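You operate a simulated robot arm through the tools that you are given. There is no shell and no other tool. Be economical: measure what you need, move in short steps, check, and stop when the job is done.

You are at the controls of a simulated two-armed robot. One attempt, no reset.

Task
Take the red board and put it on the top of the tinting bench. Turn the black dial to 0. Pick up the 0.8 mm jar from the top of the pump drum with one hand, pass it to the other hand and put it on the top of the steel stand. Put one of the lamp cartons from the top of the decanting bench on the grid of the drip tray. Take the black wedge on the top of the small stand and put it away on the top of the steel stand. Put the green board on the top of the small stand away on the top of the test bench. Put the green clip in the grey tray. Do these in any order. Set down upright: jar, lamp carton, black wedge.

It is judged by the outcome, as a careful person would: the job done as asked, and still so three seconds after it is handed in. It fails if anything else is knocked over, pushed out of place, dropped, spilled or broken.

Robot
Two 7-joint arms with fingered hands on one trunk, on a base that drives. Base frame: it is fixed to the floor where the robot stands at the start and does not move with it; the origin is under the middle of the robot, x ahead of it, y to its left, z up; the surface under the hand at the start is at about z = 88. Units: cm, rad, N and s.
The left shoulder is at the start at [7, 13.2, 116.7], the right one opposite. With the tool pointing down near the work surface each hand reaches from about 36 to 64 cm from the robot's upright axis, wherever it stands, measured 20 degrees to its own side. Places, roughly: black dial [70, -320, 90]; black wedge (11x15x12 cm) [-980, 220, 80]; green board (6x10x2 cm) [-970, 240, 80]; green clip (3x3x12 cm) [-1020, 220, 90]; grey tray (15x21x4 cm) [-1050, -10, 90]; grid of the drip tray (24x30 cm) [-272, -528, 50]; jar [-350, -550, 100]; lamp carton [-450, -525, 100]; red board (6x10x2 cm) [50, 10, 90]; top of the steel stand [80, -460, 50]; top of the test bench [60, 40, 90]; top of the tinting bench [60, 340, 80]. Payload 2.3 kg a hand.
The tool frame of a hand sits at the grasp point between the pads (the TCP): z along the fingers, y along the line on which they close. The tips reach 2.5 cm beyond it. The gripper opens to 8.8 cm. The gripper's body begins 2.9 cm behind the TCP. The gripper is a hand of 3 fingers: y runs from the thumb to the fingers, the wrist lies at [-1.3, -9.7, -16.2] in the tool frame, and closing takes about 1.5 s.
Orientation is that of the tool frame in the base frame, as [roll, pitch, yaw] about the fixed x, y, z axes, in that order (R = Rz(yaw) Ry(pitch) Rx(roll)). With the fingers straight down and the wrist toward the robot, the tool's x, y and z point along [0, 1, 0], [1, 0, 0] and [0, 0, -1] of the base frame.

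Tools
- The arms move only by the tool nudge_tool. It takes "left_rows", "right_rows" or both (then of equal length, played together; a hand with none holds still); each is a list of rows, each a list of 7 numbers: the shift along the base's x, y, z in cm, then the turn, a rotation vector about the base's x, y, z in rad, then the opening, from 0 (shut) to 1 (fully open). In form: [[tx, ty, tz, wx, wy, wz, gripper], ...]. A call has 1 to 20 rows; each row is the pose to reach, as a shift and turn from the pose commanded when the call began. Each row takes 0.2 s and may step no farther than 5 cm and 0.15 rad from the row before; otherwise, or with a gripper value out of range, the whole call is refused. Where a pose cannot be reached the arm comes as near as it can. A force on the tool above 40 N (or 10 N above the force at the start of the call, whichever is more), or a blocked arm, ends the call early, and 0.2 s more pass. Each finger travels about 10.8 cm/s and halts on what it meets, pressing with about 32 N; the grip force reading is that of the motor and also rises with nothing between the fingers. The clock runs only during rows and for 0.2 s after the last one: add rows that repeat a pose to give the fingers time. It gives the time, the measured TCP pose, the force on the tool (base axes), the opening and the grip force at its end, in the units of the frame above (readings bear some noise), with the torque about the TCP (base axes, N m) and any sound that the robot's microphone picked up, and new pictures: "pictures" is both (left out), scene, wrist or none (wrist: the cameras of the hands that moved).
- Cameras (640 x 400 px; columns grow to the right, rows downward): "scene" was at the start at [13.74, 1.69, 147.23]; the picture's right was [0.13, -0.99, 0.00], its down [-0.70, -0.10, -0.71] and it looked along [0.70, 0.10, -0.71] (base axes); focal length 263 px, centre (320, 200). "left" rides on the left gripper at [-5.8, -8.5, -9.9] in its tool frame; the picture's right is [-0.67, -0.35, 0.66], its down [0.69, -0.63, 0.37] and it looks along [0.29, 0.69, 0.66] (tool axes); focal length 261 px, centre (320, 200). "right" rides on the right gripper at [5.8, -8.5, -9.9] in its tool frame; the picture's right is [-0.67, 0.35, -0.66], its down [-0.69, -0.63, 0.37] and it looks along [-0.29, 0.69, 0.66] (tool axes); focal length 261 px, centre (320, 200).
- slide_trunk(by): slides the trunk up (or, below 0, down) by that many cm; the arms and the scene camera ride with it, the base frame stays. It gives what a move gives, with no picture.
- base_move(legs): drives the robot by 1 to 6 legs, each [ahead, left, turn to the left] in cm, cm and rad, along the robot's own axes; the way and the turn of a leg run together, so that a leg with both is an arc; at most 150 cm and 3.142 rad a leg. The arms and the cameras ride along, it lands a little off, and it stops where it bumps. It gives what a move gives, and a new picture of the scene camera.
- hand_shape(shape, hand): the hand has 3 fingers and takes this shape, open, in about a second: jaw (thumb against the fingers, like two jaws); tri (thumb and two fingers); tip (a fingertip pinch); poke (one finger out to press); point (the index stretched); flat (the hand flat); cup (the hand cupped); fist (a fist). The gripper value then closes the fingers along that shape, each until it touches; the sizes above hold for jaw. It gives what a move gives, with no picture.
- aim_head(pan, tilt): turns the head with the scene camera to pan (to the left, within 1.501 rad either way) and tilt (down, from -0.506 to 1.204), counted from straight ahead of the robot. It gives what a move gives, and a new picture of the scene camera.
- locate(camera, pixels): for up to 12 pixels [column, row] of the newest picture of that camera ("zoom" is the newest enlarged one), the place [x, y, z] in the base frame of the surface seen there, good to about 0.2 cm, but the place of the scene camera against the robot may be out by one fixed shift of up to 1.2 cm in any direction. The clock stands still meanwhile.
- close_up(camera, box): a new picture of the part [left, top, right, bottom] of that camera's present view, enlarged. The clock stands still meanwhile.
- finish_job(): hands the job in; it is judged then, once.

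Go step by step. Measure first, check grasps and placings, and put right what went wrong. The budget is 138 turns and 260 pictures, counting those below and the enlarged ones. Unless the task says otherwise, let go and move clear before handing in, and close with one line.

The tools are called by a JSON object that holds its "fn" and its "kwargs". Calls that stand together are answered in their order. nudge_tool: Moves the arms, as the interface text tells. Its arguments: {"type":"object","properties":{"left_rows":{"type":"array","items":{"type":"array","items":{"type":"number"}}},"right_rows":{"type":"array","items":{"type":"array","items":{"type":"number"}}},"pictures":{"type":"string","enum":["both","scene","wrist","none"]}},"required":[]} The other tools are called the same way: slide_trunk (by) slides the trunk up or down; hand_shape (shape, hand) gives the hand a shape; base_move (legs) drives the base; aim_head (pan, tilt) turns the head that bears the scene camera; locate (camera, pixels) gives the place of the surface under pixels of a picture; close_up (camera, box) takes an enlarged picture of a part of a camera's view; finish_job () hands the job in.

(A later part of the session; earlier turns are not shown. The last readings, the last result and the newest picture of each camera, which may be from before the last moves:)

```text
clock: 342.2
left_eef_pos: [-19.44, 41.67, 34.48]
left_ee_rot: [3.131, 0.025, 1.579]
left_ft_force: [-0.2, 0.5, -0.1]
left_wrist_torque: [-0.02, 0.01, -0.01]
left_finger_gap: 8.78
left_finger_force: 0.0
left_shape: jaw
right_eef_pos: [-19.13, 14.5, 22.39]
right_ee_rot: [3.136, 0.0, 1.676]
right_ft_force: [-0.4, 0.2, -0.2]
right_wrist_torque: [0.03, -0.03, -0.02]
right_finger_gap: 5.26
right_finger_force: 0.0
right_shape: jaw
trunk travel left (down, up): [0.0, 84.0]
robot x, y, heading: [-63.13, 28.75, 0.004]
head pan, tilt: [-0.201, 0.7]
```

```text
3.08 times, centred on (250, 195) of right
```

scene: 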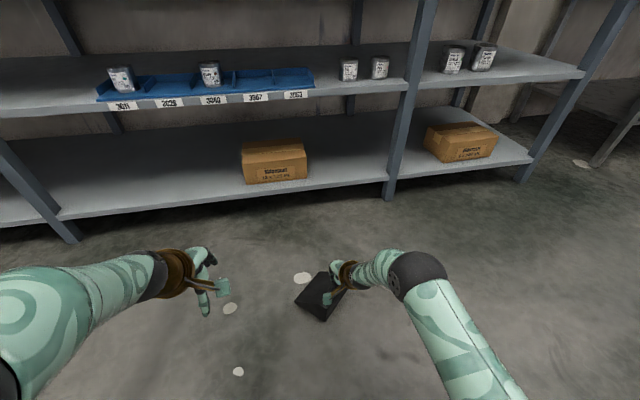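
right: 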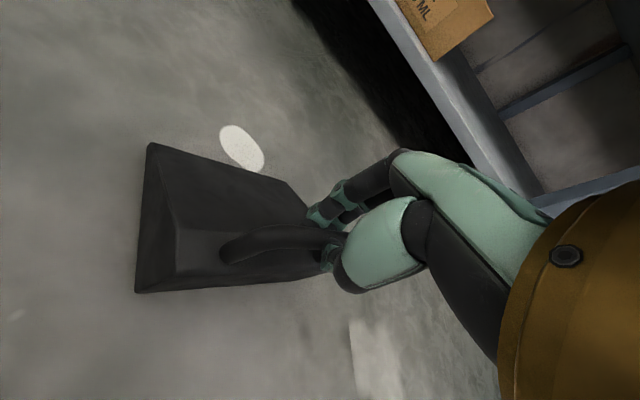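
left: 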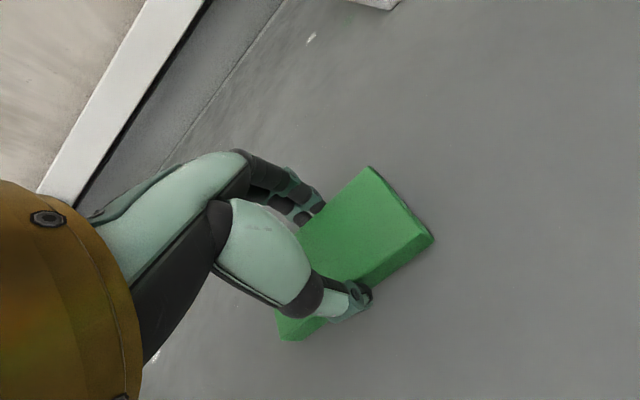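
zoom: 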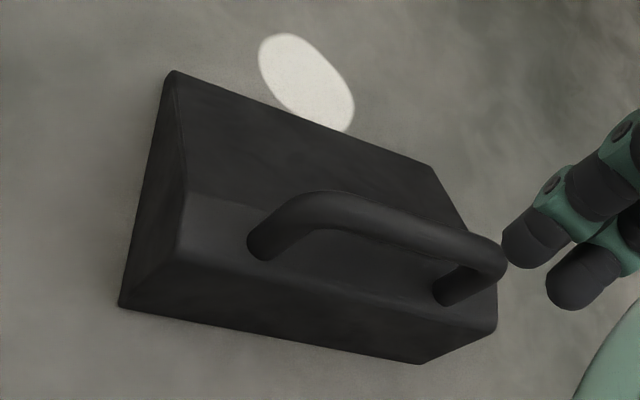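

{"fn": "locate", "kwargs": {"camera": "zoom", "pixels": [[310, 205], [400, 220], [470, 245], [265, 245], [450, 295], [120, 305], [418, 362], [495, 325], [180, 75], [360, 270], [180, 255]]}}

```text
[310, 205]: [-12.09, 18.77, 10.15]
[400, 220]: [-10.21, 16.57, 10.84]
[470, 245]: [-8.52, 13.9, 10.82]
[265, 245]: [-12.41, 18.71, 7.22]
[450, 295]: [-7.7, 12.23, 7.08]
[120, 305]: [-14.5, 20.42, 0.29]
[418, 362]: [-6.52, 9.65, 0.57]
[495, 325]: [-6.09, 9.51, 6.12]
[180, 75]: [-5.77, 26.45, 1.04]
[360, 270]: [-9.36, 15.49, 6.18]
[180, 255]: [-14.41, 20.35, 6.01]
```

The bar's centre is (−10.1, 16.0, 10.2), at 0.635 rad. I'll turn the hand to match, lower so the tips pass 2.5 cm below the bar, and close to cage it.

{"fn": "nudge_tool", "kwargs": {"right_rows": [[2, 0.4, 0, 0, 0, 0.13, 0.6], [4, 0.8, 0, 0, 0, 0.26, 0.6], [6.5, 1.2, 0, 0, 0, 0.4, 0.6], [9, 1.5, 0, 0, 0, 0.53, 0.6], [9, 1.5, -4, 0, 0, 0.53, 0.6], [9, 1.5, -8, 0, 0, 0.53, 0.6], [9, 1.5, -11, 0, 0, 0.53, 0.6], [9, 1.5, -12.7, 0, 0, 0.53, 0.6], [9, 1.5, -12.7, 0, 0, 0.53, 0.6]], "pictures": "none"}}

{"fn": "close_up", "kwargs": {"camera": "right", "box": [180, 100, 420, 360]}}

```text
clock: 344.2
left_eef_pos: [-19.41, 41.68, 34.47]
left_ee_rot: [3.129, 0.026, 1.578]
left_ft_force: [-0.1, 0.0, -0.5]
left_wrist_torque: [-0.01, -0.03, 0.0]
left_finger_gap: 8.79
left_finger_force: 0.1
left_shape: jaw
right_eef_pos: [-9.89, 15.84, 9.61]
right_ee_rot: [3.137, 0.0, 2.207]
right_ft_force: [-0.2, -0.3, -0.3]
right_wrist_torque: [0.01, -0.01, 0.04]
right_finger_gap: 5.3
right_finger_force: 0.1
right_shape: jaw
trunk travel left (down, up): [0.0, 84.0]
robot x, y, heading: [-63.04, 28.71, 0.005]
head pan, tilt: [-0.201, 0.7]
```

```text
1.54 times, centred on (300, 230) of right
```

zoom: 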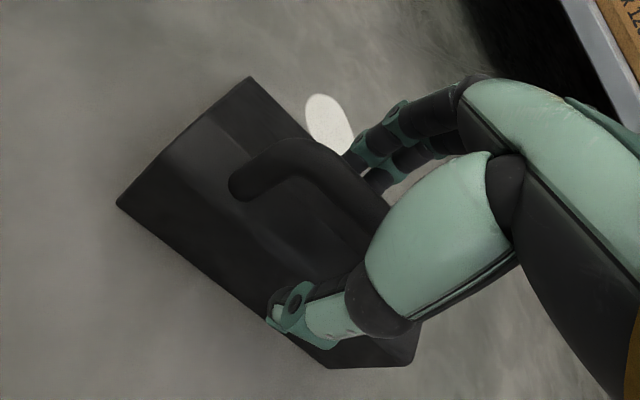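

The fingers straddle the bar with the tips below it. I'll close to cage it and lift a few centimetres.

{"fn": "nudge_tool", "kwargs": {"right_rows": [[0, 0, 0, 0, 0, 0, 0.4], [0, 0, 0, 0, 0, 0, 0.2], [0, 0, 0, 0, 0, 0, 0], [0, 0, 0, 0, 0, 0, 0], [0, 0, 0, 0, 0, 0, 0], [0, 0, 1.5, 0, 0, 0, 0], [0, 0, 3, 0, 0, 0, 0], [0, 0, 6, 0, 0, 0, 0], [0, 0, 9, 0, 0, 0, 0], [0, 0, 9, 0, 0, 0, 0]]}}

```text
clock: 346.4
left_eef_pos: [-19.47, 41.7, 34.48]
left_ee_rot: [3.132, 0.024, 1.578]
left_ft_force: [-0.4, -0.1, -0.1]
left_wrist_torque: [0.01, -0.02, 0.0]
left_finger_gap: 8.77
left_finger_force: 0.1
left_shape: jaw
right_eef_pos: [-9.87, 15.96, 18.62]
right_ee_rot: [3.138, -0.001, 2.204]
right_ft_force: [-0.5, 0.0, -5.4]
right_wrist_torque: [-0.04, 0.04, -0.03]
right_finger_gap: 0.01
right_finger_force: 32.3
right_shape: jaw
trunk travel left (down, up): [0.0, 84.0]
robot x, y, heading: [-62.81, 29.32, 0.002]
head pan, tilt: [-0.201, 0.7]
```

scene: 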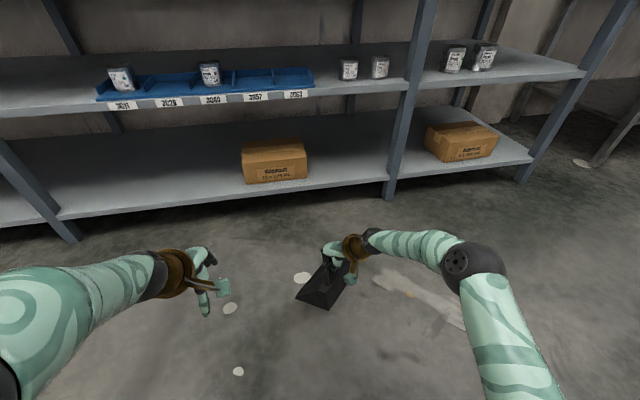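
right: 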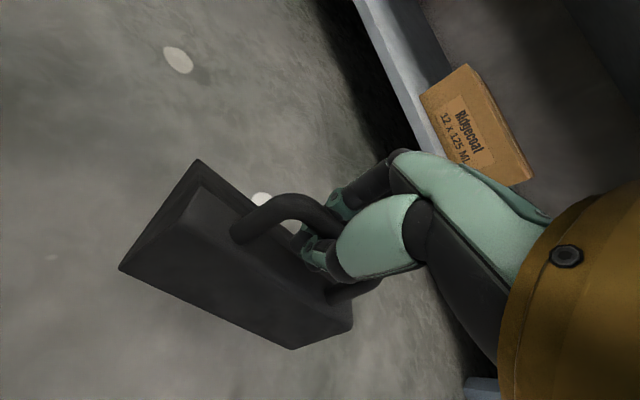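

The wedge now hangs securely caged (load 5.4 N, tips closed under the bar). I'll raise the trunk and drive sideways toward the steel stand, then look.

{"fn": "slide_trunk", "kwargs": {"by": 40}}

{"fn": "slide_trunk", "kwargs": {"by": 18}}

{"fn": "base_move", "kwargs": {"legs": [[-10, 0, 0], [0, -150, 0], [0, -150, 0], [0, -110, 0]]}}

```text
clock: 350.2
left_eef_pos: [-19.39, 41.73, 74.44]
left_ee_rot: [3.133, 0.026, 1.578]
left_ft_force: [0.2, -0.6, 0.1]
left_wrist_torque: [0.02, 0.01, 0.0]
left_finger_gap: 8.78
left_finger_force: 0.1
left_shape: jaw
right_eef_pos: [-9.76, 15.93, 58.53]
right_ee_rot: [3.136, -0.002, 2.204]
right_ft_force: [-0.3, -0.2, -5.7]
right_wrist_torque: [-0.07, 0.04, -0.01]
right_finger_gap: 0.02
right_finger_force: 32.4
right_shape: jaw
trunk travel left (down, up): [-40.0, 44.0]
robot x, y, heading: [-62.64, 28.59, 0.008]
head pan, tilt: [-0.201, 0.7]
```

```text
clock: 352.2
left_eef_pos: [-19.21, 41.67, 92.6]
left_ee_rot: [3.133, 0.024, 1.577]
left_ft_force: [0.2, 1.8, 0.4]
left_wrist_torque: [0.02, 0.02, 0.02]
left_finger_gap: 8.77
left_finger_force: 0.1
left_shape: jaw
right_eef_pos: [-9.76, 15.99, 76.68]
right_ee_rot: [3.137, -0.002, 2.204]
right_ft_force: [0.4, 0.9, -5.5]
right_wrist_torque: [-0.02, 0.02, 0.06]
right_finger_gap: 0.03
right_finger_force: 31.6
right_shape: jaw
trunk travel left (down, up): [-58.0, 26.0]
robot x, y, heading: [-63.04, 28.83, 0.003]
head pan, tilt: [-0.201, 0.7]
```

```text
clock: 372.7
left_eef_pos: [-41.39, -373.51, 92.51]
left_ee_rot: [3.133, 0.026, 1.47]
left_ft_force: [0.3, 0.3, 0.7]
left_wrist_torque: [-0.02, -0.01, 0.0]
left_finger_gap: 8.77
left_finger_force: 0.0
left_shape: jaw
right_eef_pos: [-34.62, -400.02, 76.75]
right_ee_rot: [3.136, -0.001, 2.095]
right_ft_force: [-0.6, -0.1, -5.0]
right_wrist_torque: [-0.06, 0.02, 0.01]
right_finger_gap: 0.01
right_finger_force: 31.9
right_shape: jaw
trunk travel left (down, up): [-58.0, 26.0]
robot x, y, heading: [-86.31, -381.41, -0.106]
head pan, tilt: [-0.201, 0.7]
```

scene: 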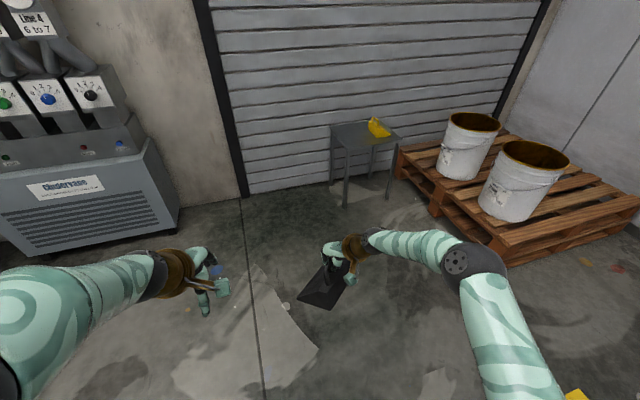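

The steel stand is at (362,135), with a yellow item on it; the valve dials are on the machine at left. I'll measure the stand.

{"fn": "close_up", "kwargs": {"camera": "scene", "box": [310, 95, 430, 215]}}

{"fn": "locate", "kwargs": {"camera": "scene", "pixels": [[331, 125], [345, 150], [399, 137], [380, 118], [360, 132], [375, 122], [388, 133], [350, 143], [385, 139], [370, 125], [338, 132]]}}

```text
3.33 times, centred on (370, 155) of scene
```

zoom: 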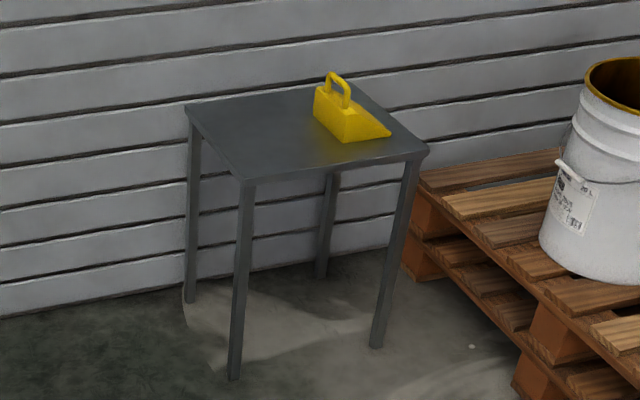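

```text
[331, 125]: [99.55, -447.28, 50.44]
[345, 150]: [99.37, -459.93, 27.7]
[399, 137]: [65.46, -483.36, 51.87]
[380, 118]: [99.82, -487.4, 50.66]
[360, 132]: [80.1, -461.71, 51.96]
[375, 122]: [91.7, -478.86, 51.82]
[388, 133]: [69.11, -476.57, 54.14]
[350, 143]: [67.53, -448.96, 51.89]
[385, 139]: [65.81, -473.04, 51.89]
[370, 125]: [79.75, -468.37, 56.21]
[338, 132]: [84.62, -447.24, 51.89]
```

The stand top is z 51.9, x 63–100, y −446…−488, with the yellow item at y<−467. I'll check the machine's near corner before approaching.

{"fn": "locate", "kwargs": {"camera": "scene", "pixels": [[178, 215], [148, 135], [90, 95], [110, 145], [105, 85], [47, 98], [30, 230], [405, 175], [340, 280]]}}

{"fn": "close_up", "kwargs": {"camera": "scene", "box": [0, 0, 180, 170]}}

```text
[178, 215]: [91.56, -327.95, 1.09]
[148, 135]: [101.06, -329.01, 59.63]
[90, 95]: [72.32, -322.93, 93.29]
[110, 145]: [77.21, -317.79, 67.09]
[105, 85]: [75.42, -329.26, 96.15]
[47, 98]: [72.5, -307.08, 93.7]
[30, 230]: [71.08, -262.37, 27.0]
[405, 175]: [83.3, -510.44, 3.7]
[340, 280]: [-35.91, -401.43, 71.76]
```

```text
2.35 times, centred on (90, 85) of scene
```

zoom: 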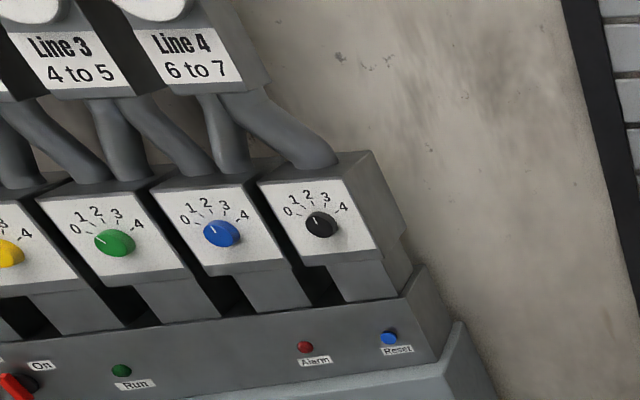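

The machine's edge is at y −329, well clear. I'll square up, align the wedge with the stand by turning the hand back to default, and approach.

{"fn": "base_move", "kwargs": {"legs": [[0, 0, 0.106], [0, -59, 0], [85, 0, 0]]}}

{"fn": "nudge_tool", "kwargs": {"right_rows": [[0, 0, 0, 0, 0, -0.09, 0], [0, 0, 0, 0, 0, -0.18, 0], [0, 0, 0, 0, 0, -0.27, 0], [0, 0, 0, 0, 0, -0.36, 0], [0, 0, 0, 0, 0, -0.45, 0], [0, 0, 0, 0, 0, -0.54, 0], [0, 0, 0, 0, 0, -0.63, 0], [0, 0, 0, 0, 0, -0.63, 0]], "pictures": "both"}}

```text
clock: 380.7
left_eef_pos: [40.35, -431.6, 92.53]
left_ee_rot: [3.132, 0.026, 1.564]
left_ft_force: [0.6, 0.5, -0.1]
left_wrist_torque: [-0.03, 0.0, -0.03]
left_finger_gap: 8.78
left_finger_force: 0.0
left_shape: jaw
right_eef_pos: [49.57, -457.53, 76.66]
right_ee_rot: [3.136, -0.002, 2.191]
right_ft_force: [0.4, -0.8, -5.1]
right_wrist_torque: [-0.04, 0.08, -0.01]
right_finger_gap: 0.0
right_finger_force: 31.5
right_shape: jaw
trunk travel left (down, up): [-58.0, 26.0]
robot x, y, heading: [-3.59, -443.77, -0.017]
head pan, tilt: [-0.201, 0.7]
```

scene: 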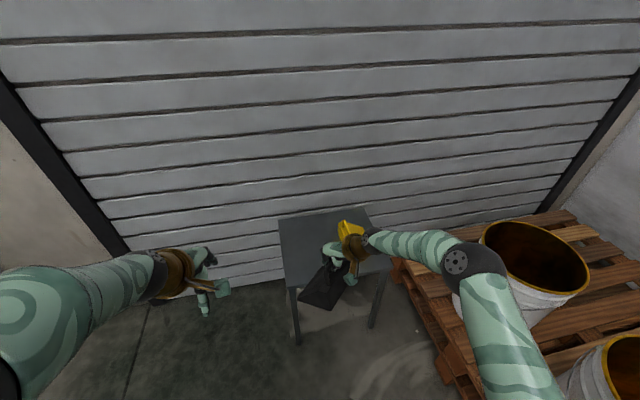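

```text
clock: 382.5
left_eef_pos: [40.46, -431.61, 92.5]
left_ee_rot: [3.133, 0.023, 1.561]
left_ft_force: [-0.1, 0.4, 0.6]
left_wrist_torque: [0.02, 0.01, -0.04]
left_finger_gap: 8.79
left_finger_force: 0.2
left_shape: jaw
right_eef_pos: [49.59, -457.5, 76.57]
right_ee_rot: [3.138, -0.002, 1.558]
right_ft_force: [0.3, -0.2, -6.0]
right_wrist_torque: [0.02, 0.04, -0.02]
right_finger_gap: 0.0
right_finger_force: 32.3
right_shape: jaw
trunk travel left (down, up): [-58.0, 26.0]
robot x, y, heading: [-3.44, -444.02, -0.009]
head pan, tilt: [-0.201, 0.7]
```

scene: 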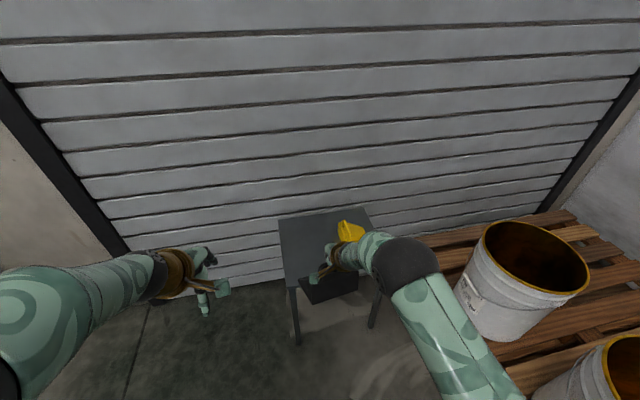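
right: 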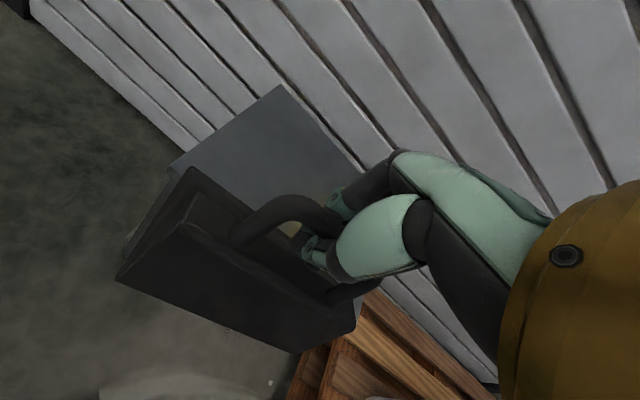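

The wedge is aligned with the stand, thin edge ahead and slightly down. I'll drive ahead 33 and lower to just above contact.

{"fn": "base_move", "kwargs": {"legs": [[33, 1.5, 0.01]]}}

{"fn": "slide_trunk", "kwargs": {"by": -10.5}}

{"fn": "close_up", "kwargs": {"camera": "right", "box": [0, 0, 640, 400]}}

```text
clock: 384.7
left_eef_pos: [72.68, -429.84, 92.6]
left_ee_rot: [3.132, 0.023, 1.572]
left_ft_force: [0.5, -1.1, 0.3]
left_wrist_torque: [-0.01, 0.04, 0.02]
left_finger_gap: 8.77
left_finger_force: 0.0
left_shape: jaw
right_eef_pos: [82.04, -455.54, 76.59]
right_ee_rot: [3.138, -0.001, 1.571]
right_ft_force: [-0.3, 0.1, -4.8]
right_wrist_torque: [-0.01, 0.05, 0.01]
right_finger_gap: 0.0
right_finger_force: 31.9
right_shape: jaw
trunk travel left (down, up): [-58.0, 26.0]
robot x, y, heading: [29.0, -442.57, 0.002]
head pan, tilt: [-0.201, 0.7]
```

scene: 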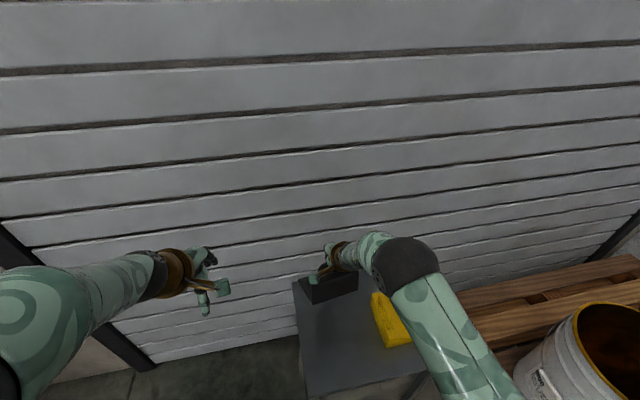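

```text
clock: 386.0
left_eef_pos: [72.65, -429.93, 82.1]
left_ee_rot: [3.132, 0.025, 1.572]
left_ft_force: [0.0, 0.3, 0.4]
left_wrist_torque: [-0.02, 0.02, 0.01]
left_finger_gap: 8.75
left_finger_force: 0.0
left_shape: jaw
right_eef_pos: [81.98, -455.49, 66.04]
right_ee_rot: [3.138, 0.0, 1.57]
right_ft_force: [-0.1, -0.8, -5.8]
right_wrist_torque: [0.02, 0.03, 0.02]
right_finger_gap: 0.0
right_finger_force: 31.9
right_shape: jaw
trunk travel left (down, up): [-47.5, 36.5]
robot x, y, heading: [29.03, -442.33, 0.003]
head pan, tilt: [-0.201, 0.7]
```

```text
1.00 times, centred on (320, 200) of right (not enlarged: the box is as wide or as high as the picture)
```

zoom: 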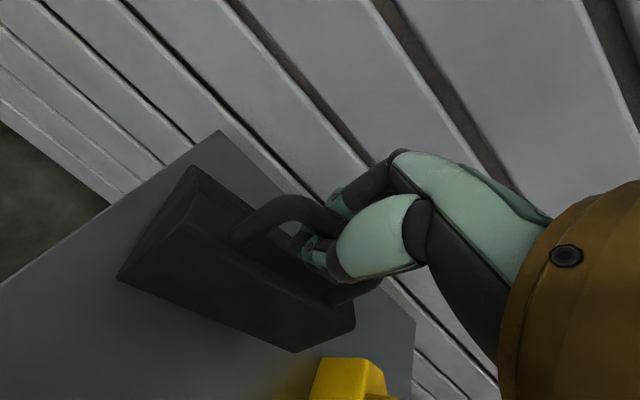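

The wedge hovers over the stand's left part. I'll check its margins to the stand edge and the yellow item.

{"fn": "locate", "kwargs": {"camera": "zoom", "pixels": [[118, 278], [188, 168], [295, 350], [355, 325], [220, 130], [10, 290], [335, 365], [380, 370], [250, 190], [100, 300]]}}

```text
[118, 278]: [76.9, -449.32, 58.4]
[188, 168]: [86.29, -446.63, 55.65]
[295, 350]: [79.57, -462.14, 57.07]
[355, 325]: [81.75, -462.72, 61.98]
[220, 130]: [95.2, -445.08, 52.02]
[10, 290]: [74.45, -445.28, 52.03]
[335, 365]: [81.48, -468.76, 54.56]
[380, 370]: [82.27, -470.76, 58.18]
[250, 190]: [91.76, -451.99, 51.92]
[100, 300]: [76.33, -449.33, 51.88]
```

There's room to move 1.6 cm right. I'll shift, then lower slowly until the stand takes the weight.

{"fn": "nudge_tool", "kwargs": {"right_rows": [[0, -0.8, 0, 0, 0, 0, 0], [0, -1.6, 0, 0, 0, 0, 0], [0, -1.6, -1, 0, 0, 0, 0], [0, -1.6, -2, 0, 0, 0, 0], [0, -1.6, -2.7, 0, 0, 0, 0], [0, -1.6, -3.3, 0, 0, 0, 0], [0, -1.6, -3.8, 0, 0, 0, 0], [0, -1.6, -3.8, 0, 0, 0, 0]], "pictures": "wrist"}}

```text
clock: 387.8
left_eef_pos: [71.98, -430.0, 82.34]
left_ee_rot: [3.123, 0.023, 1.571]
left_ft_force: [-0.2, 0.4, 0.7]
left_wrist_torque: [0.03, 0.0, -0.02]
left_finger_gap: 8.79
left_finger_force: 0.2
left_shape: jaw
right_eef_pos: [81.72, -457.3, 62.71]
right_ee_rot: [3.126, -0.002, 1.569]
right_ft_force: [-9.8, -6.4, 17.6]
right_wrist_torque: [-0.18, -0.19, 0.12]
right_finger_gap: 0.0
right_finger_force: 32.3
right_shape: jaw
trunk travel left (down, up): [-47.5, 36.5]
robot x, y, heading: [28.5, -442.27, -0.006]
head pan, tilt: [-0.201, 0.7]
```

right: 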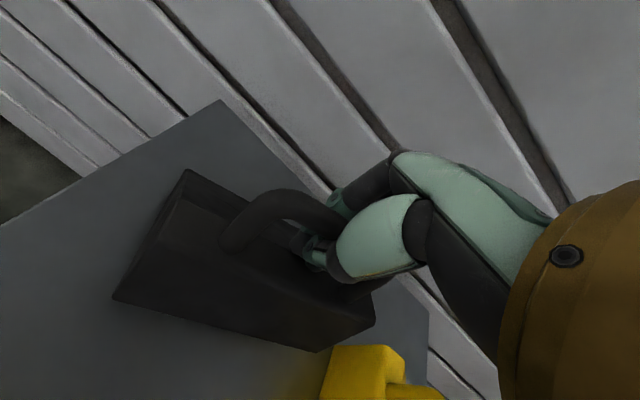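

The wedge is down (reaction about 18 N). I'll ease up 0.6, open, and check it sits flat.

{"fn": "nudge_tool", "kwargs": {"right_rows": [[0, 0, 0.4, 0, 0, 0, 0], [0, 0, 0.7, 0, 0, 0, 0], [0, 0, 0.7, 0, 0, 0, 0.15], [0, 0, 0.7, 0, 0, 0, 0.3], [0, 0, 0.7, 0, 0, 0, 0.45], [0, 0, 0.7, 0, 0, 0, 0.6], [0, 0, 0.7, 0, 0, 0, 0.6]], "pictures": "none"}}

{"fn": "nudge_tool", "kwargs": {"right_rows": [[0, 0, 2, 0, 0, 0, 0.6], [0, 0, 5, 0, 0, 0, 0.6], [0, 0, 9, 0, 0, 0, 0.6], [0, 0, 13, 0, 0, 0, 0.6], [-4, 0, 15, 0, 0, 0, 0.6]], "pictures": "wrist"}}

```text
clock: 389.4
left_eef_pos: [72.54, -429.96, 82.1]
left_ee_rot: [3.132, 0.024, 1.57]
left_ft_force: [1.5, 0.2, 0.2]
left_wrist_torque: [0.0, 0.0, -0.04]
left_finger_gap: 8.76
left_finger_force: 0.1
left_shape: jaw
right_eef_pos: [81.86, -457.15, 62.97]
right_ee_rot: [3.136, 0.0, 1.57]
right_ft_force: [-1.3, -0.8, -2.0]
right_wrist_torque: [-0.01, -0.08, 0.01]
right_finger_gap: 5.36
right_finger_force: 0.1
right_shape: jaw
trunk travel left (down, up): [-47.5, 36.5]
robot x, y, heading: [28.71, -442.68, -0.001]
head pan, tilt: [-0.201, 0.7]
```

```text
clock: 390.6
left_eef_pos: [72.37, -429.97, 82.16]
left_ee_rot: [3.13, 0.026, 1.571]
left_ft_force: [-0.7, 0.5, -0.9]
left_wrist_torque: [-0.02, 0.0, -0.01]
left_finger_gap: 8.79
left_finger_force: 0.1
left_shape: jaw
right_eef_pos: [77.73, -457.08, 78.43]
right_ee_rot: [3.133, 0.0, 1.57]
right_ft_force: [0.0, -0.2, 0.2]
right_wrist_torque: [-0.03, 0.0, 0.01]
right_finger_gap: 5.27
right_finger_force: 0.1
right_shape: jaw
trunk travel left (down, up): [-47.5, 36.5]
robot x, y, heading: [29.17, -442.77, 0.001]
head pan, tilt: [-0.201, 0.7]
```

right: 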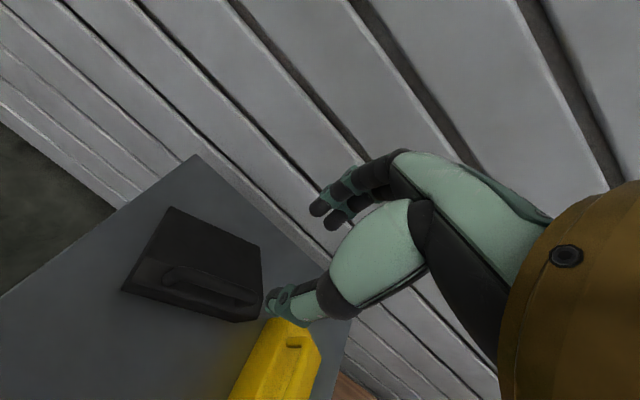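

I'll verify that it sits flat: its corners should be near z 52 and its top at about 58.

{"fn": "locate", "kwargs": {"camera": "right", "pixels": [[124, 290], [173, 210], [250, 320], [262, 250], [200, 285], [170, 270], [262, 295], [90, 330], [290, 345], [260, 345]]}}

```text
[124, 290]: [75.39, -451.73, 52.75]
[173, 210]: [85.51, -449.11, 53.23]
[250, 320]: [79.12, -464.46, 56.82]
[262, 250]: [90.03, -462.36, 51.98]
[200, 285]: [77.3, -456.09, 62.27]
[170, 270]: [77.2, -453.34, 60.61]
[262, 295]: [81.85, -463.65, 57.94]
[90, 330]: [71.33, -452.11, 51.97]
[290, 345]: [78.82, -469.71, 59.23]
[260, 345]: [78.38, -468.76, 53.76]
```

The wedge sits flat on the stand (handle top 62.3 = 51.9+10.4). Next is the black dial at (72, −323, 93), so I'll back off, move left and raise the trunk.

{"fn": "base_move", "kwargs": {"legs": [[-50, 0, 0], [0, 137, 0]]}}

{"fn": "slide_trunk", "kwargs": {"by": 26}}

{"fn": "aim_head", "kwargs": {"pan": -0.15, "tilt": 0.45}}

```text
clock: 400.1
left_eef_pos: [20.29, -288.14, 81.96]
left_ee_rot: [3.131, 0.026, 1.605]
left_ft_force: [-0.2, -0.4, -0.3]
left_wrist_torque: [0.0, -0.02, 0.0]
left_finger_gap: 8.76
left_finger_force: 0.1
left_shape: jaw
right_eef_pos: [26.72, -315.14, 78.21]
right_ee_rot: [3.137, 0.0, 1.605]
right_ft_force: [0.8, 0.5, -0.2]
right_wrist_torque: [-0.01, -0.03, 0.01]
right_finger_gap: 5.27
right_finger_force: 0.0
right_shape: jaw
trunk travel left (down, up): [-47.5, 36.5]
robot x, y, heading: [-22.95, -302.35, 0.037]
head pan, tilt: [-0.201, 0.7]
```

scene: 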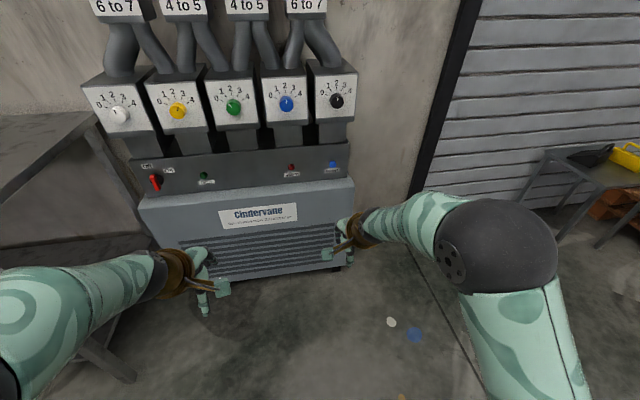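

```text
clock: 402.8
left_eef_pos: [20.35, -288.1, 108.05]
left_ee_rot: [3.131, 0.025, 1.606]
left_ft_force: [0.5, 0.0, 0.5]
left_wrist_torque: [0.02, -0.02, 0.03]
left_finger_gap: 8.78
left_finger_force: 0.0
left_shape: jaw
right_eef_pos: [26.62, -315.2, 104.25]
right_ee_rot: [3.136, 0.0, 1.605]
right_ft_force: [0.1, 0.5, -0.2]
right_wrist_torque: [-0.02, -0.01, 0.0]
right_finger_gap: 5.27
right_finger_force: 0.0
right_shape: jaw
trunk travel left (down, up): [-73.5, 10.5]
robot x, y, heading: [-22.37, -302.02, 0.033]
head pan, tilt: [-0.201, 0.7]
```

```text
clock: 403.6
left_eef_pos: [20.35, -288.05, 108.01]
left_ee_rot: [3.131, 0.025, 1.608]
left_ft_force: [0.4, 0.1, -0.6]
left_wrist_torque: [0.0, -0.02, -0.02]
left_finger_gap: 8.76
left_finger_force: 0.0
left_shape: jaw
right_eef_pos: [26.73, -315.07, 104.24]
right_ee_rot: [3.136, -0.001, 1.606]
right_ft_force: [-1.2, -0.7, 0.0]
right_wrist_torque: [-0.02, 0.04, 0.01]
right_finger_gap: 5.31
right_finger_force: 0.0
right_shape: jaw
trunk travel left (down, up): [-73.5, 10.5]
robot x, y, heading: [-22.54, -302.38, 0.032]
head pan, tilt: [-0.15, 0.45]
```

scene: 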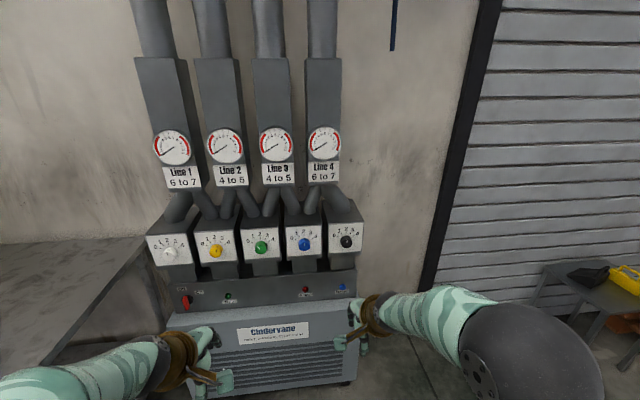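

{"fn": "close_up", "kwargs": {"camera": "scene", "box": [322, 218, 370, 260]}}

{"fn": "locate", "kwargs": {"camera": "scene", "pixels": [[332, 226], [360, 224], [331, 252], [361, 248], [346, 241], [340, 248], [352, 249], [341, 234]]}}

```text
9.52 times, centred on (346, 239) of scene
```

zoom: 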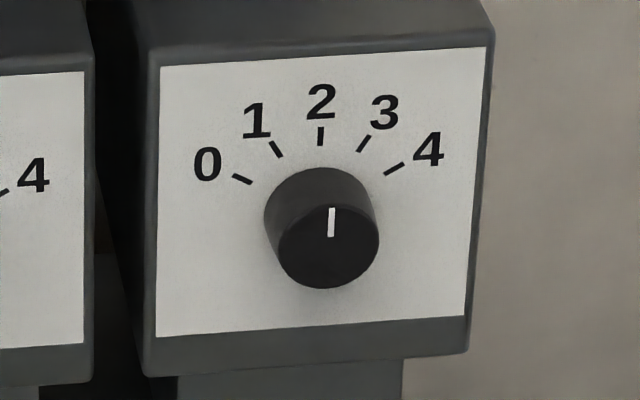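

```text
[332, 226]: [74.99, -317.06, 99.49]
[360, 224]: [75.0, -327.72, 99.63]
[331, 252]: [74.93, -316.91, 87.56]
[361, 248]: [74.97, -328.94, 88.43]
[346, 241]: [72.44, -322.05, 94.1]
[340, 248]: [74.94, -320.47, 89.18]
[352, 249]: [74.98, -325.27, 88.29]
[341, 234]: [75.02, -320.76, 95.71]
```

The panel is vertical at x=75.0. The knob is about 4 cm across, with its front centre near (72.4, −322.5, 93), pointing at 2; 0 lies about 60° counter-clockwise. I'll pitch the right hand forward to point at it.

{"fn": "nudge_tool", "kwargs": {"right_rows": [[0, 0, 0, 0, -0.14, 0, 0.6], [0, 0, 0, 0, -0.28, 0, 0.6], [0, 0, 0, 0, -0.42, 0, 0.6], [0, -0.5, -1, 0, -0.56, 0, 0.6], [0, -1, -2, 0, -0.7, 0, 0.6], [0, -1.5, -3, 0, -0.84, 0, 0.6], [0, -2, -4, 0, -0.98, 0, 0.6], [0, -2.5, -5, 0, -1.12, 0, 0.6], [0, -3, -6, 0, -1.26, 0, 0.6], [0, -4, -7, 0, -1.4, 0, 0.6], [0, -5, -9, 0, -1.54, 0, 0.6], [0, -7.3, -11, 0, -1.57, 0, 0.6], [0, -7.3, -11, 0, -1.57, 0, 0.6]]}}

```text
clock: 406.4
left_eef_pos: [20.23, -287.93, 107.95]
left_ee_rot: [3.13, 0.026, 1.609]
left_ft_force: [-0.3, 0.5, -0.3]
left_wrist_torque: [-0.06, 0.01, 0.01]
left_finger_gap: 8.79
left_finger_force: 0.0
left_shape: jaw
right_eef_pos: [26.62, -322.64, 93.26]
right_ee_rot: [1.567, 0.034, 1.571]
right_ft_force: [0.4, -0.4, 1.1]
right_wrist_torque: [0.0, -0.02, 0.02]
right_finger_gap: 5.29
right_finger_force: 0.1
right_shape: jaw
trunk travel left (down, up): [-73.5, 10.5]
robot x, y, heading: [-22.8, -302.28, 0.035]
head pan, tilt: [-0.15, 0.45]
```

scene: 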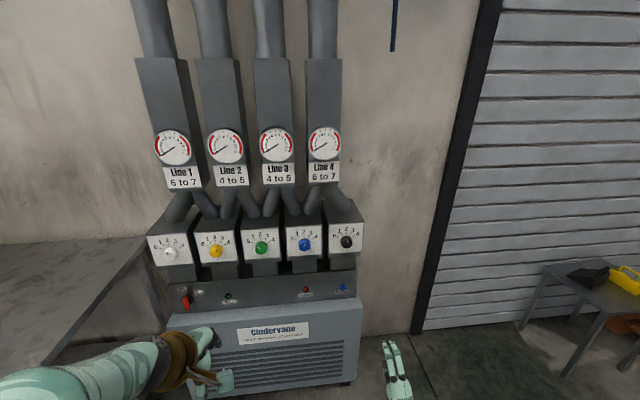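
right: 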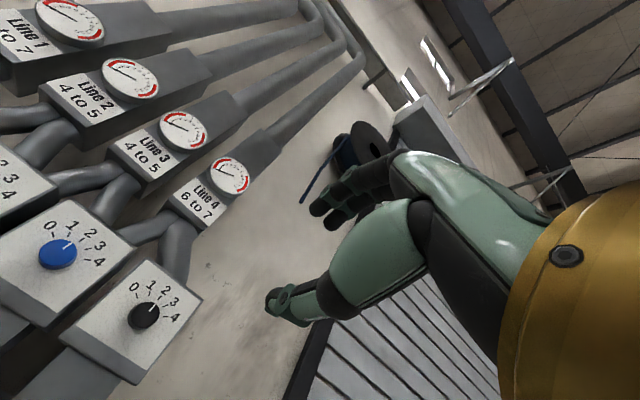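

The hand now points at the panel. I'll locate the knob with the wrist camera.

{"fn": "locate", "kwargs": {"camera": "right", "pixels": [[143, 316], [150, 308], [130, 318], [158, 322], [145, 328], [135, 290], [165, 300], [100, 300], [200, 300], [140, 375]]}}

{"fn": "close_up", "kwargs": {"camera": "right", "box": [90, 255, 210, 385]}}

```text
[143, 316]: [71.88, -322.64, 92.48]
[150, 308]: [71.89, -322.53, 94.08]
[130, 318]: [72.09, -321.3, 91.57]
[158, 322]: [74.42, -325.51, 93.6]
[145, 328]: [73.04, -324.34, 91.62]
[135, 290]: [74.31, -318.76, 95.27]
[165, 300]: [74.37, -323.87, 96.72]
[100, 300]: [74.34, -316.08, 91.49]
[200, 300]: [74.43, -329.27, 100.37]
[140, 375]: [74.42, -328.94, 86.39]
```

```text
3.08 times, centred on (150, 320) of right
```

zoom: 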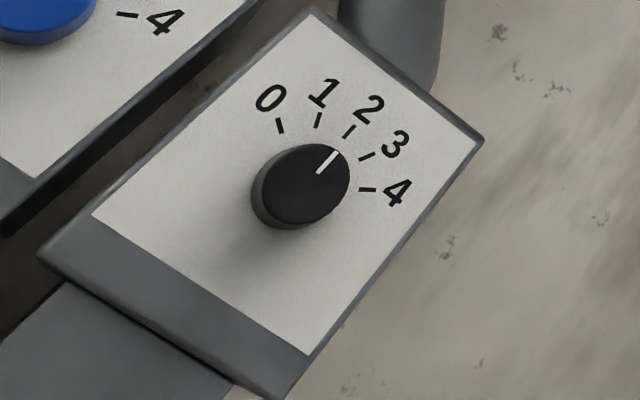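

{"fn": "locate", "kwargs": {"camera": "zoom", "pixels": [[305, 183], [343, 165], [270, 205], [290, 150], [325, 215], [335, 153], [318, 173]]}}

```text
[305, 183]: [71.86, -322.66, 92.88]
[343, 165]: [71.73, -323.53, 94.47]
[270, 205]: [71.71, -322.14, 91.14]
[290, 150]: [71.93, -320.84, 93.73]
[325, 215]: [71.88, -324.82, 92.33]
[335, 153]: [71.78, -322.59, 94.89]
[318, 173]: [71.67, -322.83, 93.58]
```

The knob's centre is (71.85, −322.8, 92.9) and the panel is at 74.4. I'll drive 33 ahead (pulling the left hand back first), then approach with a slight roll.

{"fn": "nudge_tool", "kwargs": {"left_rows": [[-3, 1, 0, 0, 0, 0, 0.5], [-6, 2, 0, 0, 0, 0, 0.5], [-9, 3, 0, 0, 0, 0, 0.5]], "pictures": "none"}}

{"fn": "base_move", "kwargs": {"legs": [[33, -1, 0]]}}

```text
clock: 407.2
left_eef_pos: [11.2, -284.86, 107.91]
left_ee_rot: [3.133, 0.029, 1.604]
left_ft_force: [-0.8, 0.3, -0.5]
left_wrist_torque: [-0.06, -0.02, -0.02]
left_finger_gap: 4.45
left_finger_force: 0.0
left_shape: jaw
right_eef_pos: [26.66, -322.26, 93.28]
right_ee_rot: [1.567, 0.038, 1.571]
right_ft_force: [-0.6, -0.4, 0.2]
right_wrist_torque: [-0.01, 0.04, 0.01]
right_finger_gap: 5.26
right_finger_force: 0.0
right_shape: jaw
trunk travel left (down, up): [-73.5, 10.5]
robot x, y, heading: [-22.81, -302.25, 0.034]
head pan, tilt: [-0.15, 0.45]
```

```text
clock: 409.4
left_eef_pos: [44.55, -285.51, 108.06]
left_ee_rot: [3.13, 0.027, 1.603]
left_ft_force: [0.0, 0.0, 0.8]
left_wrist_torque: [0.02, -0.04, -0.01]
left_finger_gap: 4.45
left_finger_force: 0.0
left_shape: jaw
right_eef_pos: [59.73, -323.05, 93.3]
right_ee_rot: [1.566, 0.033, 1.564]
right_ft_force: [-0.2, 0.3, 0.4]
right_wrist_torque: [0.03, -0.03, 0.0]
right_finger_gap: 5.29
right_finger_force: 0.0
right_shape: jaw
trunk travel left (down, up): [-73.5, 10.5]
robot x, y, heading: [10.13, -302.56, 0.029]
head pan, tilt: [-0.15, 0.45]
```

scene: 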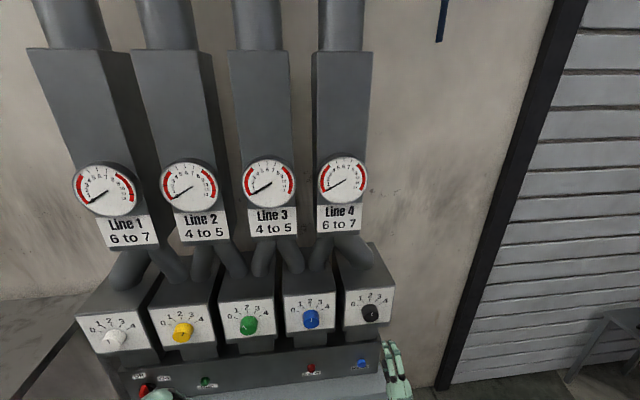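

Aligned. I'll open to about 6.6 cm, roll +0.25, and advance around the knob.

{"fn": "nudge_tool", "kwargs": {"right_rows": [[1, 0.1, -0.2, 0.13, 0, 0, 0.75], [3, 0.25, -0.4, 0.25, 0, 0, 0.75], [6, 0.25, -0.4, 0.25, 0, 0, 0.75], [9, 0.25, -0.4, 0.25, 0, 0, 0.75], [10.7, 0.25, -0.4, 0.25, 0, 0, 0.75], [11.6, 0.25, -0.4, 0.25, 0, 0, 0.75], [11.6, 0.25, -0.4, 0.25, 0, 0, 0.75]], "pictures": "wrist"}}

```text
clock: 411.0
left_eef_pos: [44.63, -285.48, 108.04]
left_ee_rot: [3.131, 0.024, 1.601]
left_ft_force: [0.5, -0.4, 0.2]
left_wrist_torque: [-0.04, 0.0, 0.0]
left_finger_gap: 4.44
left_finger_force: 0.1
left_shape: jaw
right_eef_pos: [64.96, -322.27, 95.57]
right_ee_rot: [1.568, -0.215, 1.566]
right_ft_force: [0.9, 0.4, 0.4]
right_wrist_torque: [0.03, 0.03, 0.01]
right_finger_gap: 6.59
right_finger_force: 0.0
right_shape: jaw
right hand out of reach, approached as far as the arm can: row 2, 3, 4, 5, 6, 7
trunk travel left (down, up): [-73.5, 10.5]
robot x, y, heading: [10.03, -302.33, 0.022]
head pan, tilt: [-0.15, 0.45]
```

right: 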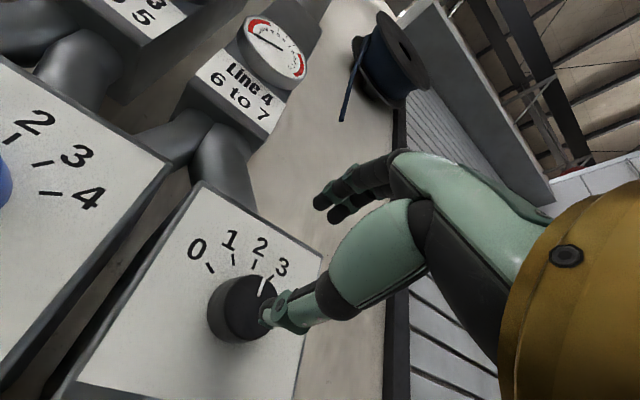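

The arm is out of reach by 6.6 cm. I'll correct the height with the trunk and finish the approach with the base.

{"fn": "slide_trunk", "kwargs": {"by": -2.65}}

{"fn": "base_move", "kwargs": {"legs": [[3.5, -0.6, 0]]}}

{"fn": "close_up", "kwargs": {"camera": "right", "box": [0, 0, 640, 400]}}

```text
clock: 411.7
left_eef_pos: [44.61, -285.45, 105.36]
left_ee_rot: [3.133, 0.024, 1.601]
left_ft_force: [0.0, -0.4, -0.5]
left_wrist_torque: [0.0, 0.04, 0.01]
left_finger_gap: 4.42
left_finger_force: 0.1
left_shape: jaw
right_eef_pos: [64.8, -322.34, 92.92]
right_ee_rot: [1.568, -0.216, 1.566]
right_ft_force: [-0.6, 0.2, -0.2]
right_wrist_torque: [0.01, -0.01, 0.03]
right_finger_gap: 6.57
right_finger_force: 0.1
right_shape: jaw
trunk travel left (down, up): [-70.8, 13.1]
robot x, y, heading: [10.42, -302.63, 0.026]
head pan, tilt: [-0.15, 0.45]
```

```text
clock: 412.5
left_eef_pos: [47.77, -285.94, 105.52]
left_ee_rot: [3.126, 0.027, 1.6]
left_ft_force: [0.6, -0.6, -0.1]
left_wrist_torque: [0.03, -0.02, 0.0]
left_finger_gap: 4.44
left_finger_force: 0.0
left_shape: jaw
right_eef_pos: [67.97, -322.76, 93.24]
right_ee_rot: [1.564, -0.214, 1.563]
right_ft_force: [0.3, -0.4, 0.3]
right_wrist_torque: [-0.01, 0.03, -0.01]
right_finger_gap: 6.55
right_finger_force: 0.1
right_shape: jaw
trunk travel left (down, up): [-70.8, 13.1]
robot x, y, heading: [13.63, -302.8, 0.028]
head pan, tilt: [-0.15, 0.45]
```

scene: 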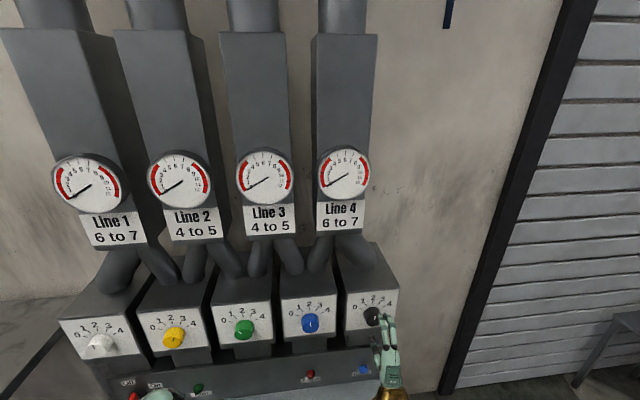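

```text
1.00 times, centred on (320, 200) of right (not enlarged: the box is as wide or as high as the picture)
```

zoom: 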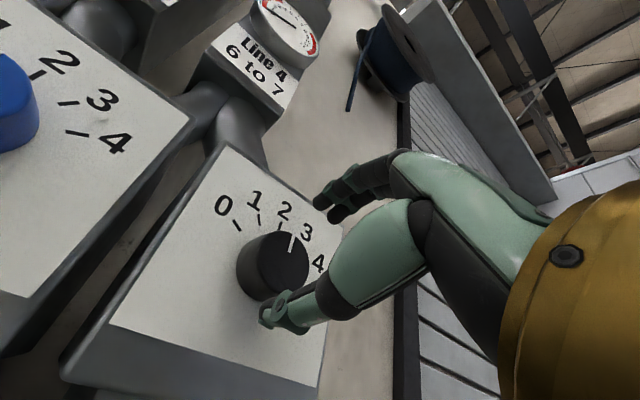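

Well aligned: the thumb is below and the fingers above. I'll go 3.3 cm further and close on the knob.

{"fn": "base_move", "kwargs": {"legs": [[3.3, 0, 0]]}}

{"fn": "nudge_tool", "kwargs": {"right_rows": [[0, 0, -0.2, 0, 0, 0, 0.6], [0, 0, -0.2, 0, 0, 0, 0.45], [0, 0, -0.2, 0, 0, 0, 0.3], [0, 0, -0.2, 0, 0, 0, 0.2], [0, 0, -0.2, 0, 0, 0, 0.2], [0, 0, -0.2, 0, 0, 0, 0.2]], "pictures": "wrist"}}

```text
clock: 413.4
left_eef_pos: [51.53, -285.93, 105.32]
left_ee_rot: [3.13, 0.025, 1.599]
left_ft_force: [0.2, -0.6, -0.6]
left_wrist_torque: [0.0, 0.0, -0.02]
left_finger_gap: 4.43
left_finger_force: 0.1
left_shape: jaw
right_eef_pos: [71.74, -322.73, 92.86]
right_ee_rot: [1.569, -0.218, 1.566]
right_ft_force: [-0.5, -0.9, 0.0]
right_wrist_torque: [-0.01, -0.03, 0.02]
right_finger_gap: 6.56
right_finger_force: 0.1
right_shape: jaw
trunk travel left (down, up): [-70.8, 13.1]
robot x, y, heading: [17.51, -302.81, 0.027]
head pan, tilt: [-0.15, 0.45]
```

scene: 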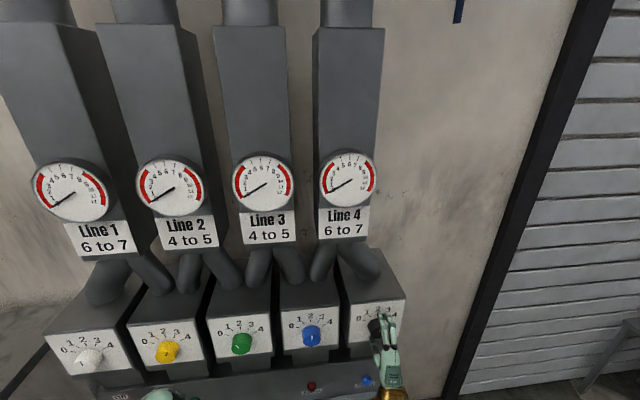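

```text
clock: 414.8
left_eef_pos: [51.42, -285.83, 105.41]
left_ee_rot: [3.131, 0.026, 1.6]
left_ft_force: [0.0, 0.3, 0.2]
left_wrist_torque: [0.0, -0.05, 0.0]
left_finger_gap: 4.42
left_finger_force: 0.0
left_shape: jaw
right_eef_pos: [71.55, -322.77, 92.87]
right_ee_rot: [1.568, -0.215, 1.564]
right_ft_force: [-0.4, 0.9, 0.2]
right_wrist_torque: [-0.01, -0.02, 0.02]
right_finger_gap: 3.5
right_finger_force: 31.8
right_shape: jaw
trunk travel left (down, up): [-70.8, 13.1]
robot x, y, heading: [16.94, -302.63, 0.026]
head pan, tilt: [-0.15, 0.45]
```

right: 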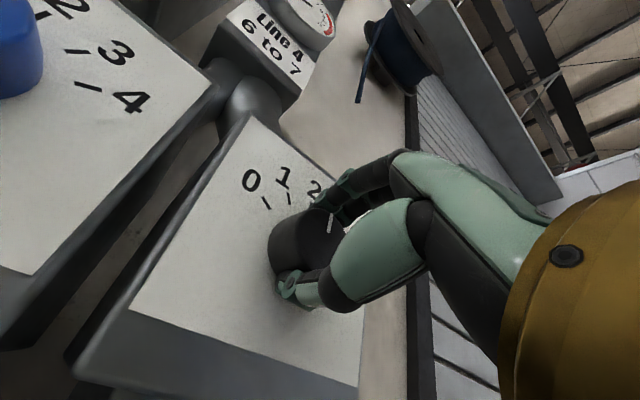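

The knob is gripped (3.5 cm). I'll turn −1.06 rad about x.

{"fn": "nudge_tool", "kwargs": {"right_rows": [[0, 0, 0, -0.13, 0, 0, 0.2], [0, 0, 0, -0.26, 0, 0, 0.2], [0, 0, 0, -0.39, 0, 0, 0.2], [0, 0, 0, -0.52, 0, 0, 0.2], [0, 0, 0, -0.65, 0, 0, 0.2], [0, 0, 0, -0.78, 0, 0, 0.2], [0, 0, 0, -0.92, 0, 0, 0.2], [0, 0, 0, -1.06, 0, 0, 0.2], [0, 0, 0, -1.06, 0, 0, 0.2]], "pictures": "wrist"}}

```text
clock: 416.8
left_eef_pos: [50.24, -285.84, 105.85]
left_ee_rot: [3.119, 0.027, 1.6]
left_ft_force: [0.6, 0.7, -0.4]
left_wrist_torque: [-0.02, 0.0, 0.03]
left_finger_gap: 4.44
left_finger_force: 0.0
left_shape: jaw
right_eef_pos: [71.75, -322.97, 92.45]
right_ee_rot: [1.537, 0.846, 1.546]
right_ft_force: [-22.9, 1.1, 12.0]
right_wrist_torque: [0.17, -0.4, 0.12]
right_finger_gap: 3.72
right_finger_force: 31.6
right_shape: jaw
right hand out of reach, approached as far as the arm can: row 2, 6, 7, 8, 9
trunk travel left (down, up): [-70.8, 13.1]
robot x, y, heading: [17.55, -303.14, 0.034]
head pan, tilt: [-0.15, 0.45]
```

right: 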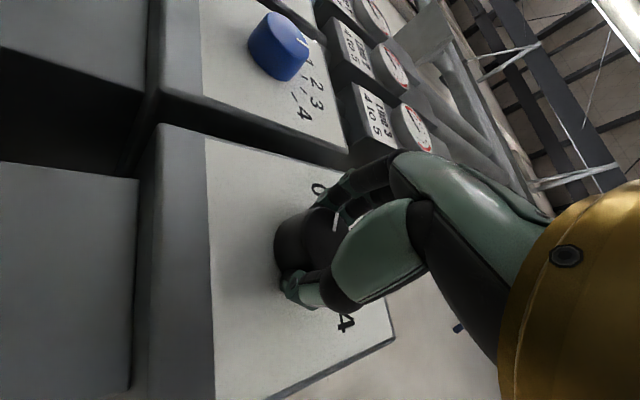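

The hand turned about 1.06 rad with the knob. I'll release, back away and check the pointer.

{"fn": "nudge_tool", "kwargs": {"right_rows": [[0, 0, 0, 0, 0, 0, 0.4], [0, 0, 0, 0, 0, 0, 0.6], [0, 0, 0, 0, 0, 0, 0.75], [0, 0, 0, 0, 0, 0, 0.75]], "pictures": "none"}}

{"fn": "base_move", "kwargs": {"legs": [[-9, 0, 0]]}}

{"fn": "close_up", "kwargs": {"camera": "right", "box": [150, 100, 420, 370]}}

```text
clock: 417.8
left_eef_pos: [50.38, -285.64, 105.66]
left_ee_rot: [3.121, 0.028, 1.601]
left_ft_force: [0.0, -0.2, -0.4]
left_wrist_torque: [-0.05, -0.01, 0.01]
left_finger_gap: 4.45
left_finger_force: 0.0
left_shape: jaw
right_eef_pos: [71.85, -322.8, 92.34]
right_ee_rot: [1.542, 0.847, 1.548]
right_ft_force: [-26.3, 5.3, 5.9]
right_wrist_torque: [0.0, 0.34, -0.4]
right_finger_gap: 5.62
right_finger_force: 0.2
right_shape: jaw
trunk travel left (down, up): [-70.8, 13.1]
robot x, y, heading: [17.28, -302.72, 0.023]
head pan, tilt: [-0.15, 0.45]
```

```text
clock: 418.9
left_eef_pos: [43.0, -286.13, 105.24]
left_ee_rot: [3.132, 0.024, 1.599]
left_ft_force: [1.2, 0.8, -1.1]
left_wrist_torque: [-0.01, -0.02, -0.01]
left_finger_gap: 4.44
left_finger_force: 0.1
left_shape: jaw
right_eef_pos: [64.23, -323.37, 91.55]
right_ee_rot: [1.564, 0.845, 1.563]
right_ft_force: [-0.3, 0.1, -0.4]
right_wrist_torque: [0.02, -0.02, 0.02]
right_finger_gap: 6.57
right_finger_force: 0.1
right_shape: jaw
trunk travel left (down, up): [-70.8, 13.1]
robot x, y, heading: [8.75, -303.07, 0.027]
head pan, tilt: [-0.15, 0.45]
```

scene: 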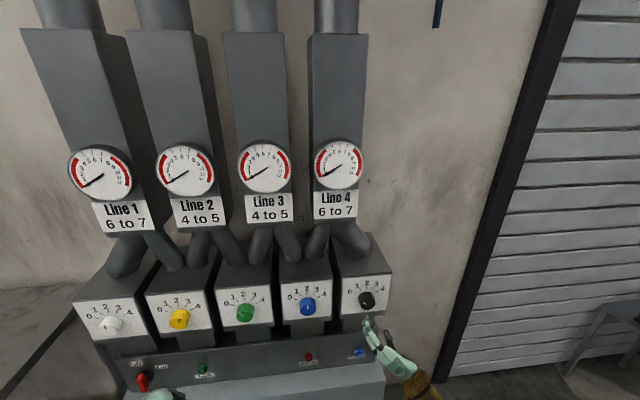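

```text
1.48 times, centred on (285, 235) of right
```

zoom: 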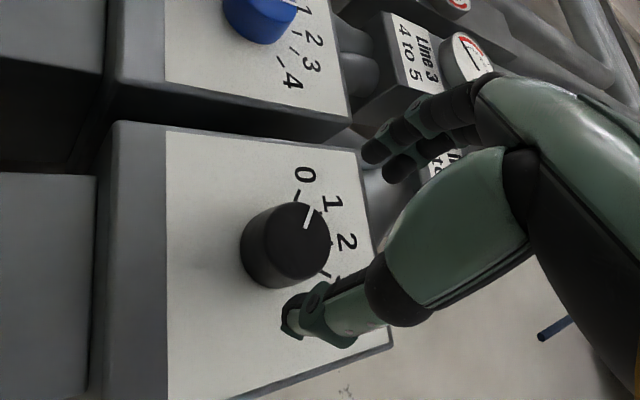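

{"fn": "close_up", "kwargs": {"camera": "scene", "box": [340, 270, 396, 320]}}

```text
8.00 times, centred on (368, 295) of scene
```

zoom: 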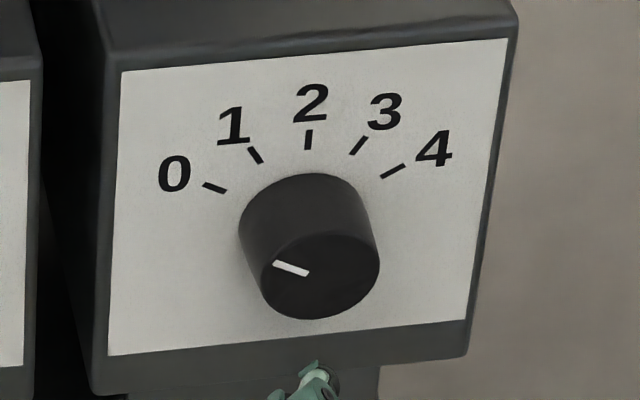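

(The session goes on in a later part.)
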